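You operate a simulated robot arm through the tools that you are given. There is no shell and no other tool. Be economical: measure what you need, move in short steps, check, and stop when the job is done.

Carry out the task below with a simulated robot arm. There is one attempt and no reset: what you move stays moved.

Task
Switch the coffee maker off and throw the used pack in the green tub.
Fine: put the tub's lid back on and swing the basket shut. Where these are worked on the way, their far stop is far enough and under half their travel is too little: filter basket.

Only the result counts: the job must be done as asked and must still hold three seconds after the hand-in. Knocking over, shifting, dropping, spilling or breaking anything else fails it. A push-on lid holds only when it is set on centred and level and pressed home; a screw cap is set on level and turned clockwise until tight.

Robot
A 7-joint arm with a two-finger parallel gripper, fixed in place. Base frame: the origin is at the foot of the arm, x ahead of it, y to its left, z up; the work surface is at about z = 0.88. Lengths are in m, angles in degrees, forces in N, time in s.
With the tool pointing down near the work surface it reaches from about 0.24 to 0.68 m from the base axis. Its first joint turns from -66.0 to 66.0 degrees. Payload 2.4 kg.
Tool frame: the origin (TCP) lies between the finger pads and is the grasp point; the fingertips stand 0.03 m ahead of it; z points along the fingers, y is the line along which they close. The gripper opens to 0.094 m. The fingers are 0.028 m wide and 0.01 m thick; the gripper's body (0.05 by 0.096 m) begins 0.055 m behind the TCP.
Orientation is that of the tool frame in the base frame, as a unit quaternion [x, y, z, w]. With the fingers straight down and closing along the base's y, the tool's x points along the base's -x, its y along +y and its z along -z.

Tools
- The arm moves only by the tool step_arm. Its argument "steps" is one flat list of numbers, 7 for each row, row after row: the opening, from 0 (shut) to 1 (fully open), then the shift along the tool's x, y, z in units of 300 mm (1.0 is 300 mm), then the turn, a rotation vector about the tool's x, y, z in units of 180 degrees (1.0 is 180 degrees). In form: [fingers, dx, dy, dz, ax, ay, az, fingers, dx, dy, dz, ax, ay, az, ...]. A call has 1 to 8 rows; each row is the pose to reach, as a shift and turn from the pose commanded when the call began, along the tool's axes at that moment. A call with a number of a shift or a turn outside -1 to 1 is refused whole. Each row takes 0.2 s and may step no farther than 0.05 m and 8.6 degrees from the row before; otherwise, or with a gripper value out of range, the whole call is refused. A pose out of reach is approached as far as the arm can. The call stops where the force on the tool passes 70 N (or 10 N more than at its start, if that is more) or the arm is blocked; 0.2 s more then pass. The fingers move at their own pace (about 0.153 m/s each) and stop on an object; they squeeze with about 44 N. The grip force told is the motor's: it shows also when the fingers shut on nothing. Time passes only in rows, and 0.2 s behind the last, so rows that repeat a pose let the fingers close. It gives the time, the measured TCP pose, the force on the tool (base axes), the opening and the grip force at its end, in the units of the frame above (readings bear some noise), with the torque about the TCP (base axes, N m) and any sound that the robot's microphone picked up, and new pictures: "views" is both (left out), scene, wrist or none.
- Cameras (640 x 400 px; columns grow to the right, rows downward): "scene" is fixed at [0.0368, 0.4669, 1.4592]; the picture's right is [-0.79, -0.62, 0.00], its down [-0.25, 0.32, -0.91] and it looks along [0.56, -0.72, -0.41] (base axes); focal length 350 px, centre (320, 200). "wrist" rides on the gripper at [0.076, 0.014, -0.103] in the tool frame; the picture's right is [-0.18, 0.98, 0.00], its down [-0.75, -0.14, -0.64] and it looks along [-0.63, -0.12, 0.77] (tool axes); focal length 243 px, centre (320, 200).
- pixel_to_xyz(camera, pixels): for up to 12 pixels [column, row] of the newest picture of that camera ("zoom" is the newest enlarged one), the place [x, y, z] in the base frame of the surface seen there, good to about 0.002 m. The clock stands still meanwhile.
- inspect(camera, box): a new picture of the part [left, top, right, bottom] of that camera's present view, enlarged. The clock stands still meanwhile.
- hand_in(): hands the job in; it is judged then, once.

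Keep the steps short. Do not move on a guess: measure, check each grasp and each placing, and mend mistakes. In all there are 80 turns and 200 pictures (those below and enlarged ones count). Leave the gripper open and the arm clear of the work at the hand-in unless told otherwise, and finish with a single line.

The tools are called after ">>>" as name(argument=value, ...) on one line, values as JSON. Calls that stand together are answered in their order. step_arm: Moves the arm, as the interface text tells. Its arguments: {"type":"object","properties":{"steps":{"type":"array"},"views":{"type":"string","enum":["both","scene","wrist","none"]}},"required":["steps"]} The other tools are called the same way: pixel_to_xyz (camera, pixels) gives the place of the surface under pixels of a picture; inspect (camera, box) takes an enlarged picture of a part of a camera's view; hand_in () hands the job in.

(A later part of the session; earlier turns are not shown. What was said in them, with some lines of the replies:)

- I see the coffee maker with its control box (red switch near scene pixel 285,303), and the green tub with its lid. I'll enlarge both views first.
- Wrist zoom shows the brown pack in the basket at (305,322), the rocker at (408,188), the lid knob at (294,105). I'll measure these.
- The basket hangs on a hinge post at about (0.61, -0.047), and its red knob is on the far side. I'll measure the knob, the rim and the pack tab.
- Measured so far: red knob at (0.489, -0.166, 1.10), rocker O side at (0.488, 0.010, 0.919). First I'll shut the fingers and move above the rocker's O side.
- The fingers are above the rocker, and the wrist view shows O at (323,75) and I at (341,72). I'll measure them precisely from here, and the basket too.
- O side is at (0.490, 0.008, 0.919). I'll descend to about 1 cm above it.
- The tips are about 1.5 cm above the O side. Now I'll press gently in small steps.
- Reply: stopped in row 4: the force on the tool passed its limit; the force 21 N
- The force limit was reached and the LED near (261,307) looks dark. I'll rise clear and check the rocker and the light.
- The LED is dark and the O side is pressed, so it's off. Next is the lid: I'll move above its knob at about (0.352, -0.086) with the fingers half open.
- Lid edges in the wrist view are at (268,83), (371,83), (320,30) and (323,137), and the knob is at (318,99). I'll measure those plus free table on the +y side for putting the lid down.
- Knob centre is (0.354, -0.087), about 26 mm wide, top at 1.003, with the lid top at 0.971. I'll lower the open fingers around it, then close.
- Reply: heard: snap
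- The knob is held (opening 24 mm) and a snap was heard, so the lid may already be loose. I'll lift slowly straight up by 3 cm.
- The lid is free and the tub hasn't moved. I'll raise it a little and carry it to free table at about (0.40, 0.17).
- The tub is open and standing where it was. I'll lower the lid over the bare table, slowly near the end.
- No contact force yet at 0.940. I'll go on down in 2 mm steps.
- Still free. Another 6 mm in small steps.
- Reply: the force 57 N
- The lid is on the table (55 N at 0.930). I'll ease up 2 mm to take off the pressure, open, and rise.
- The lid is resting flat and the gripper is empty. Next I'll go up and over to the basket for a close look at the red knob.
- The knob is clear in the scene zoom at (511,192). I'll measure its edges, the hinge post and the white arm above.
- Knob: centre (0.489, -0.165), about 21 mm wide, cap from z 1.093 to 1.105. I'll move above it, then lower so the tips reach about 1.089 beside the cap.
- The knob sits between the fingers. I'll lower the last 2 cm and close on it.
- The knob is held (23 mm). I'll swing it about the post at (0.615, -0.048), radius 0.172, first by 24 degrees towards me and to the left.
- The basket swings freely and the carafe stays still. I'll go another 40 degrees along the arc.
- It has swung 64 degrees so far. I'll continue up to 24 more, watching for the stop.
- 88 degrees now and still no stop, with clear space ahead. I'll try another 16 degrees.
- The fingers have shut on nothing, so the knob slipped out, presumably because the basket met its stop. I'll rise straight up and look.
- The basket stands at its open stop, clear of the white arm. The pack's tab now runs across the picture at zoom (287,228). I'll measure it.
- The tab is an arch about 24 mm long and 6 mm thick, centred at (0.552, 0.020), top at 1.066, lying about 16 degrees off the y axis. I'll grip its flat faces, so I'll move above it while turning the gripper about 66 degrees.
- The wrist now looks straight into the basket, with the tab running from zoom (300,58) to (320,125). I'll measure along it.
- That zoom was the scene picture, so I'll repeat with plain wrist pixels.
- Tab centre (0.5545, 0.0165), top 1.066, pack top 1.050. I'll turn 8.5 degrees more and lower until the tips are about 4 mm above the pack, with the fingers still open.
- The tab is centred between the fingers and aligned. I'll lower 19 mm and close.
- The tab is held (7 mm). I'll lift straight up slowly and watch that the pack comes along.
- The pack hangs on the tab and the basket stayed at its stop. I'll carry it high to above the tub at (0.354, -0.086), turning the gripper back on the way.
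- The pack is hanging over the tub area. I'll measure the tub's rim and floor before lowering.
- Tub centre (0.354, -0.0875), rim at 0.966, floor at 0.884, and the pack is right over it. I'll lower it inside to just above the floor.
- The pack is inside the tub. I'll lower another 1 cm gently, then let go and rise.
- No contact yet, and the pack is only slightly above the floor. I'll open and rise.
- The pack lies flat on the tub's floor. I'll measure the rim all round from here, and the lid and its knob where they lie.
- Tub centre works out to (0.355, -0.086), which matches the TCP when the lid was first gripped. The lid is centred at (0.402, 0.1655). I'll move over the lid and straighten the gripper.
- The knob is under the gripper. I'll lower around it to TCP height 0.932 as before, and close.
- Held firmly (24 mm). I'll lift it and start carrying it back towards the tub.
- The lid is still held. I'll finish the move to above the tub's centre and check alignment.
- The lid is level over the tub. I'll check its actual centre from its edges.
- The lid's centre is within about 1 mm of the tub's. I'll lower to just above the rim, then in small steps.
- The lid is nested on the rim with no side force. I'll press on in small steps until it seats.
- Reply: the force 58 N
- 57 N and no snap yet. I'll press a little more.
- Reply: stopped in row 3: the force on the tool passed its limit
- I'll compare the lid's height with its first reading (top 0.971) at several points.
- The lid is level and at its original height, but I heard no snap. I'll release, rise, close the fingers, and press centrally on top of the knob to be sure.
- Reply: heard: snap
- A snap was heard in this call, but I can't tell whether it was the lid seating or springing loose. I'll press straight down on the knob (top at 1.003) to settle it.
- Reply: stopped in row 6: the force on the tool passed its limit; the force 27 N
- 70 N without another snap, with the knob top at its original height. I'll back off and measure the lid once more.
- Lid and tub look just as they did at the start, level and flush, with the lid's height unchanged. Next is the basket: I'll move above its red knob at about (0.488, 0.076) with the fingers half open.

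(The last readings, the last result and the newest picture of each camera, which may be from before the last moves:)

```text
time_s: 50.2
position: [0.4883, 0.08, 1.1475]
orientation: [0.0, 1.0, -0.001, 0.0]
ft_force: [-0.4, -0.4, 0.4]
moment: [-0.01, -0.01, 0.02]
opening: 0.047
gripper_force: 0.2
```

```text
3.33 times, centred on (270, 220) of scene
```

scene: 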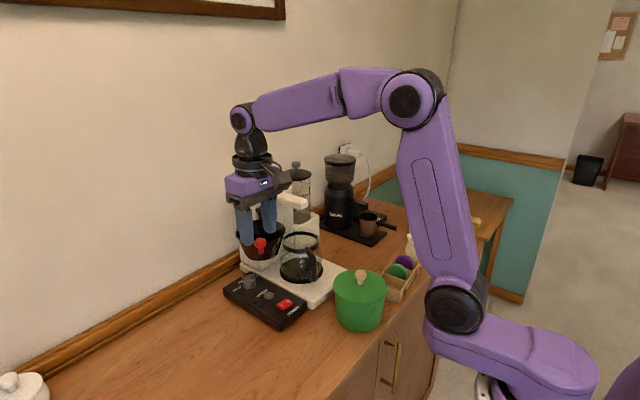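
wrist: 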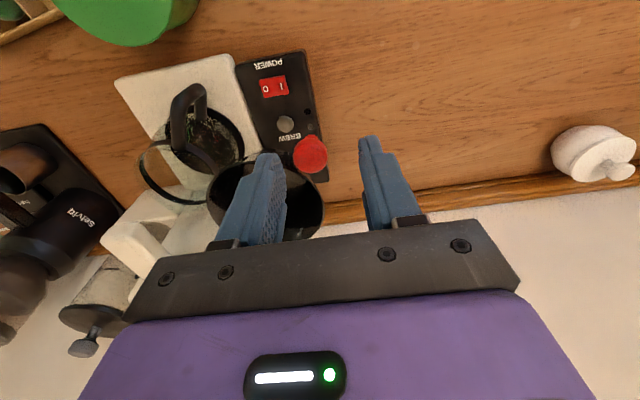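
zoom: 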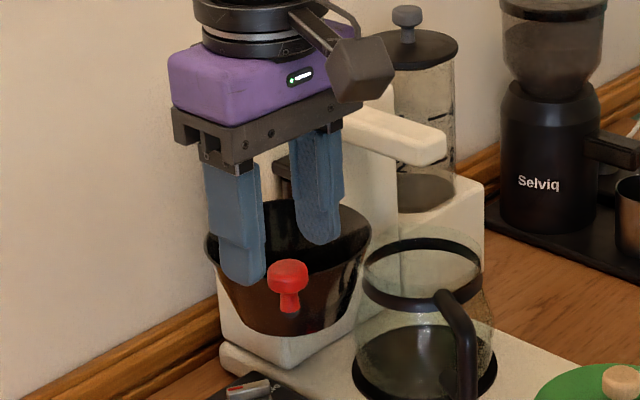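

Knob centre is (0.489, 0.0745), top 1.106. I'll shift 5 mm, lower, and close on it.

>>> step_arm(steps=[0.5, -0.003, -0.018, 0.03, 0, 0, 0, 0.5, -0.003, -0.018, 0.07, 0, 0, 0, 0.5, -0.003, -0.018, 0.096, 0, 0, 0, 0, -0.003, -0.018, 0.096, 0, 0, 0, 0, -0.003, -0.018, 0.096, 0, 0, 0])

```text
time_s: 51.4
position: [0.4897, 0.0725, 1.1193]
orientation: [0.001, 1.0, -0.001, 0.0]
ft_force: [2.1, -6.6, 0.5]
moment: [-0.15, -0.18, -0.13]
opening: 0.023
gripper_force: 45.2
```

scene: 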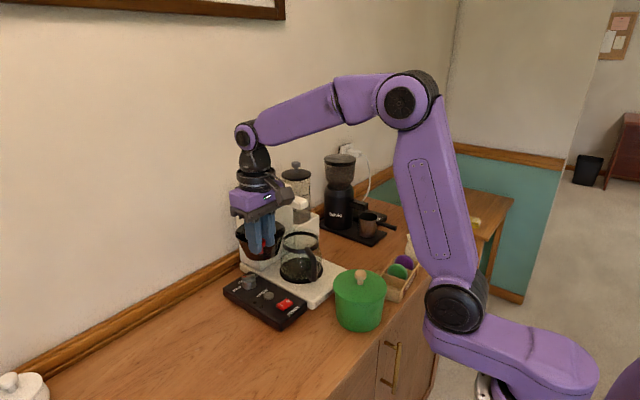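
wrist: 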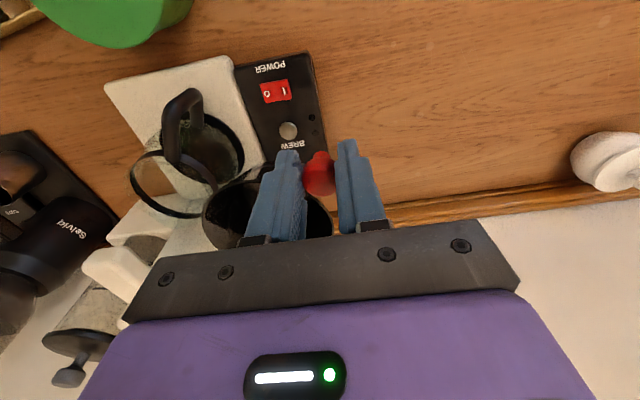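

The knob is held. I'll swing it back along the same arc by 64 degrees.

>>> step_arm(steps=[0, 0.0513, -0.061, 0, 0, 0, 0, 0, 0.0937, -0.1287, 0, 0, 0, 0, 0, 0.1263, -0.2017, 0, 0, 0, 0, 0, 0.148, -0.2783, 0, 0, 0, 0, 0, 0.1593, -0.3573, 0, 0, 0, 0, 0, 0.1593, -0.4373, 0, 0, 0, 0, 0, 0.148, -0.5163, 0, 0, 0, 0, 0, 0.1263, -0.593, 0, 0, 0, 0])

```text
time_s: 53.2
position: [0.4519, -0.1068, 1.1186]
orientation: [0.001, 1.0, -0.001, 0.0]
ft_force: [0.7, 3.2, 2.7]
moment: [0.09, -0.03, 0.42]
opening: 0.023
gripper_force: 45.4
```

scene: 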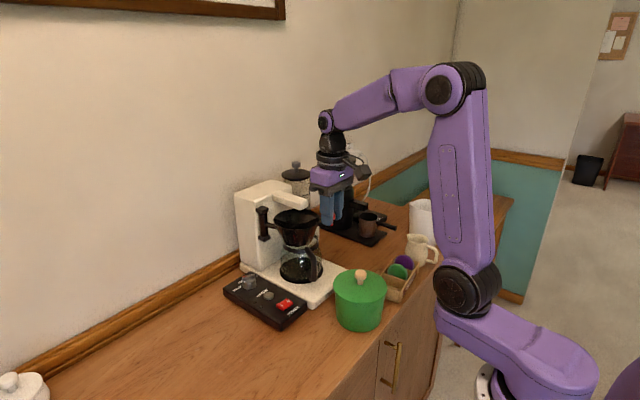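
wrist: 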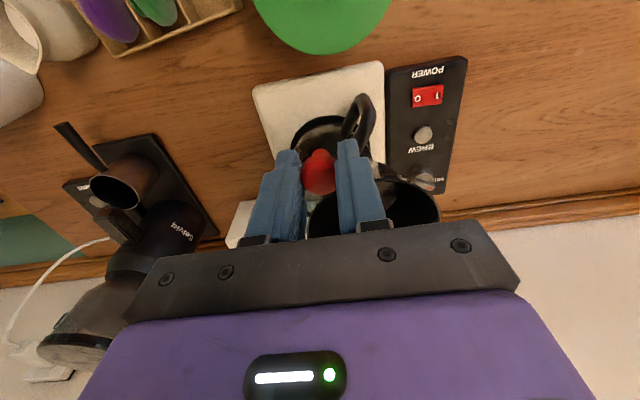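

Still held, with 23 degrees to go. I'll continue to the shut position, with a slight push past it to meet the stop.

>>> step_arm(steps=[0, -0.0327, -0.073, 0, 0, 0, 0, 0, -0.075, -0.1407, 0, 0, 0, 0, 0, -0.1127, -0.187, 0, 0, 0, 0, 0, -0.1297, -0.2053, 0, 0, 0, 0])

>>> inspect(camera="scene", box=[230, 140, 360, 250])

```text
time_s: 54.2
position: [0.489, -0.1657, 1.1171]
orientation: [0.0, 1.0, -0.001, 0.0]
ft_force: [-0.9, 2.4, -3.9]
moment: [0.03, 0.38, 0.36]
opening: 0.0228
gripper_force: 45.1
```

scene: 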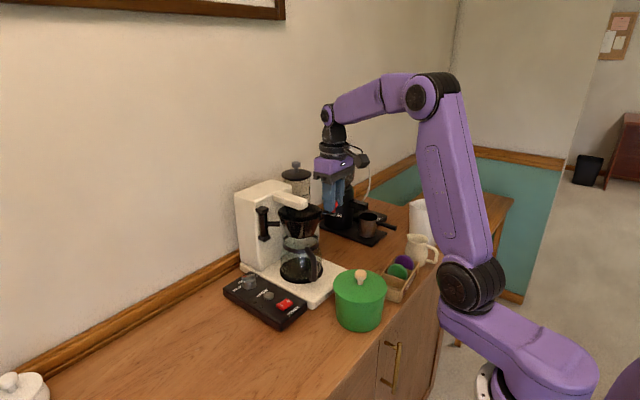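
wrist: 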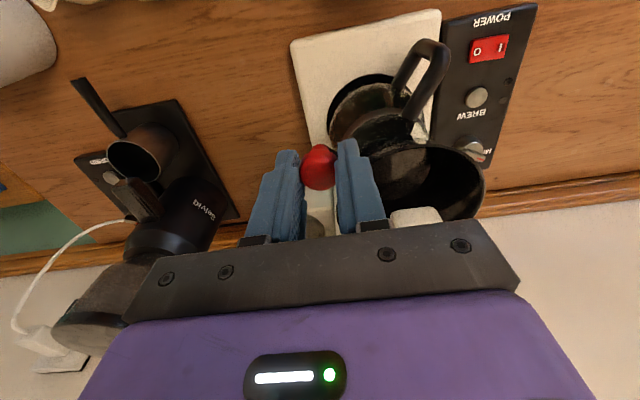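

```text
3.64 times, centred on (295, 195) of scene
```

zoom: 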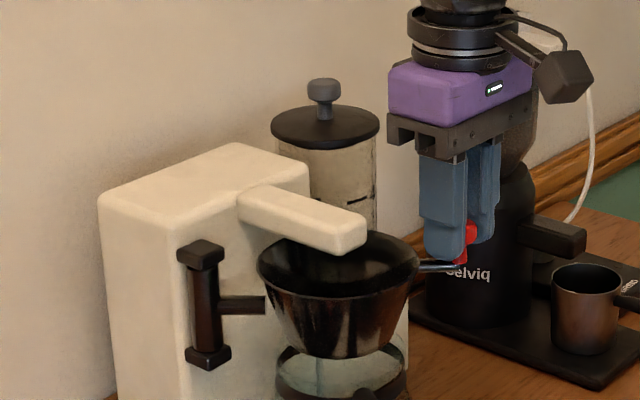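

The knob is back at its starting place (0.489, -0.166). One more small push of 6 mm along the arc to confirm the stop.

>>> step_arm(steps=[0, -0.007, -0.0073, 0, 0, 0, 0, 0, -0.0136, -0.0146, 0, 0, 0, 0, 0, -0.0136, -0.0146, 0, 0, 0, 0], views="none")

```text
time_s: 55.0
position: [0.4921, -0.1687, 1.1188]
orientation: [0.0, 1.0, 0.001, -0.004]
ft_force: [-20.6, 11.7, -7.5]
moment: [0.29, 0.18, -0.07]
opening: 0.0228
gripper_force: 45.1
```

The push meets firm resistance, so the basket is at its shut stop. I'll relax the push, open, and rise clear.

>>> step_arm(steps=[0, 0.009, 0.0095, 0, 0, 0, 0, 0.5, 0.009, 0.0095, 0, 0, 0, 0, 0.5, 0.009, 0.0095, 0, 0, 0, 0, 0.5, 0.009, 0.0095, -0.1, 0, 0, 0, 0.5, 0.009, 0.0095, -0.25, 0, 0, 0, 0.5, 0.1, 0.0095, -0.38, 0, 0, 0, 0.5, 0.25, 0.0095, -0.42, 0, 0, 0, 0.5, 0.4, 0.0095, -0.42, 0, 0, 0])

>>> inspect(camera="scene", box=[210, 150, 410, 340])

>>> pixel_to_xyz(camera="scene", pixels=[[334, 203], [362, 274], [304, 222]])

```text
time_s: 56.8
position: [0.3735, -0.1674, 1.2441]
orientation: [0.0, 1.0, -0.001, 0.001]
ft_force: [0.0, 0.8, -0.4]
moment: [-0.03, 0.01, 0.05]
opening: 0.0469
gripper_force: 0.2
```

scene: 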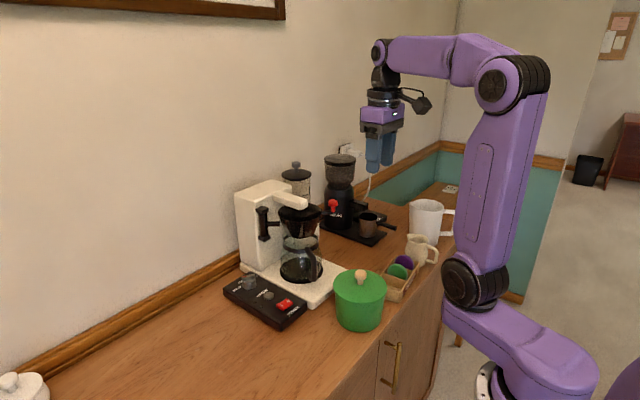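
wrist: 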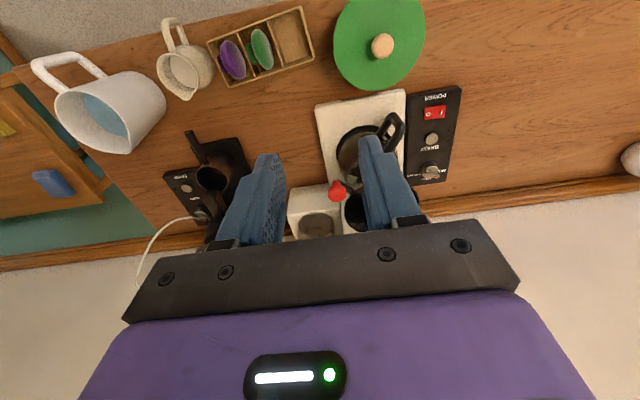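

```text
2.11 times, centred on (310, 245) of scene
```

zoom: 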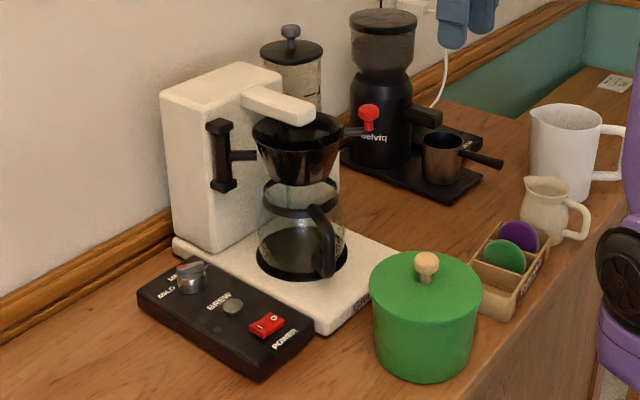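

```text
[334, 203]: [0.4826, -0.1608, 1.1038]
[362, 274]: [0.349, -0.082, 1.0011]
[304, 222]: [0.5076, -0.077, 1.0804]
```

The basket, lid, and everything else match the starting picture. The power light is out, the pack is in the closed tub, and the arm is clear with its fingers open, so I'll hand in.

>>> hand_in()

```text
The job is handed in.
```

The coffee maker is off, the used pack is in the green tub with its lid pressed back on, the basket is swung shut, and the job is handed in.
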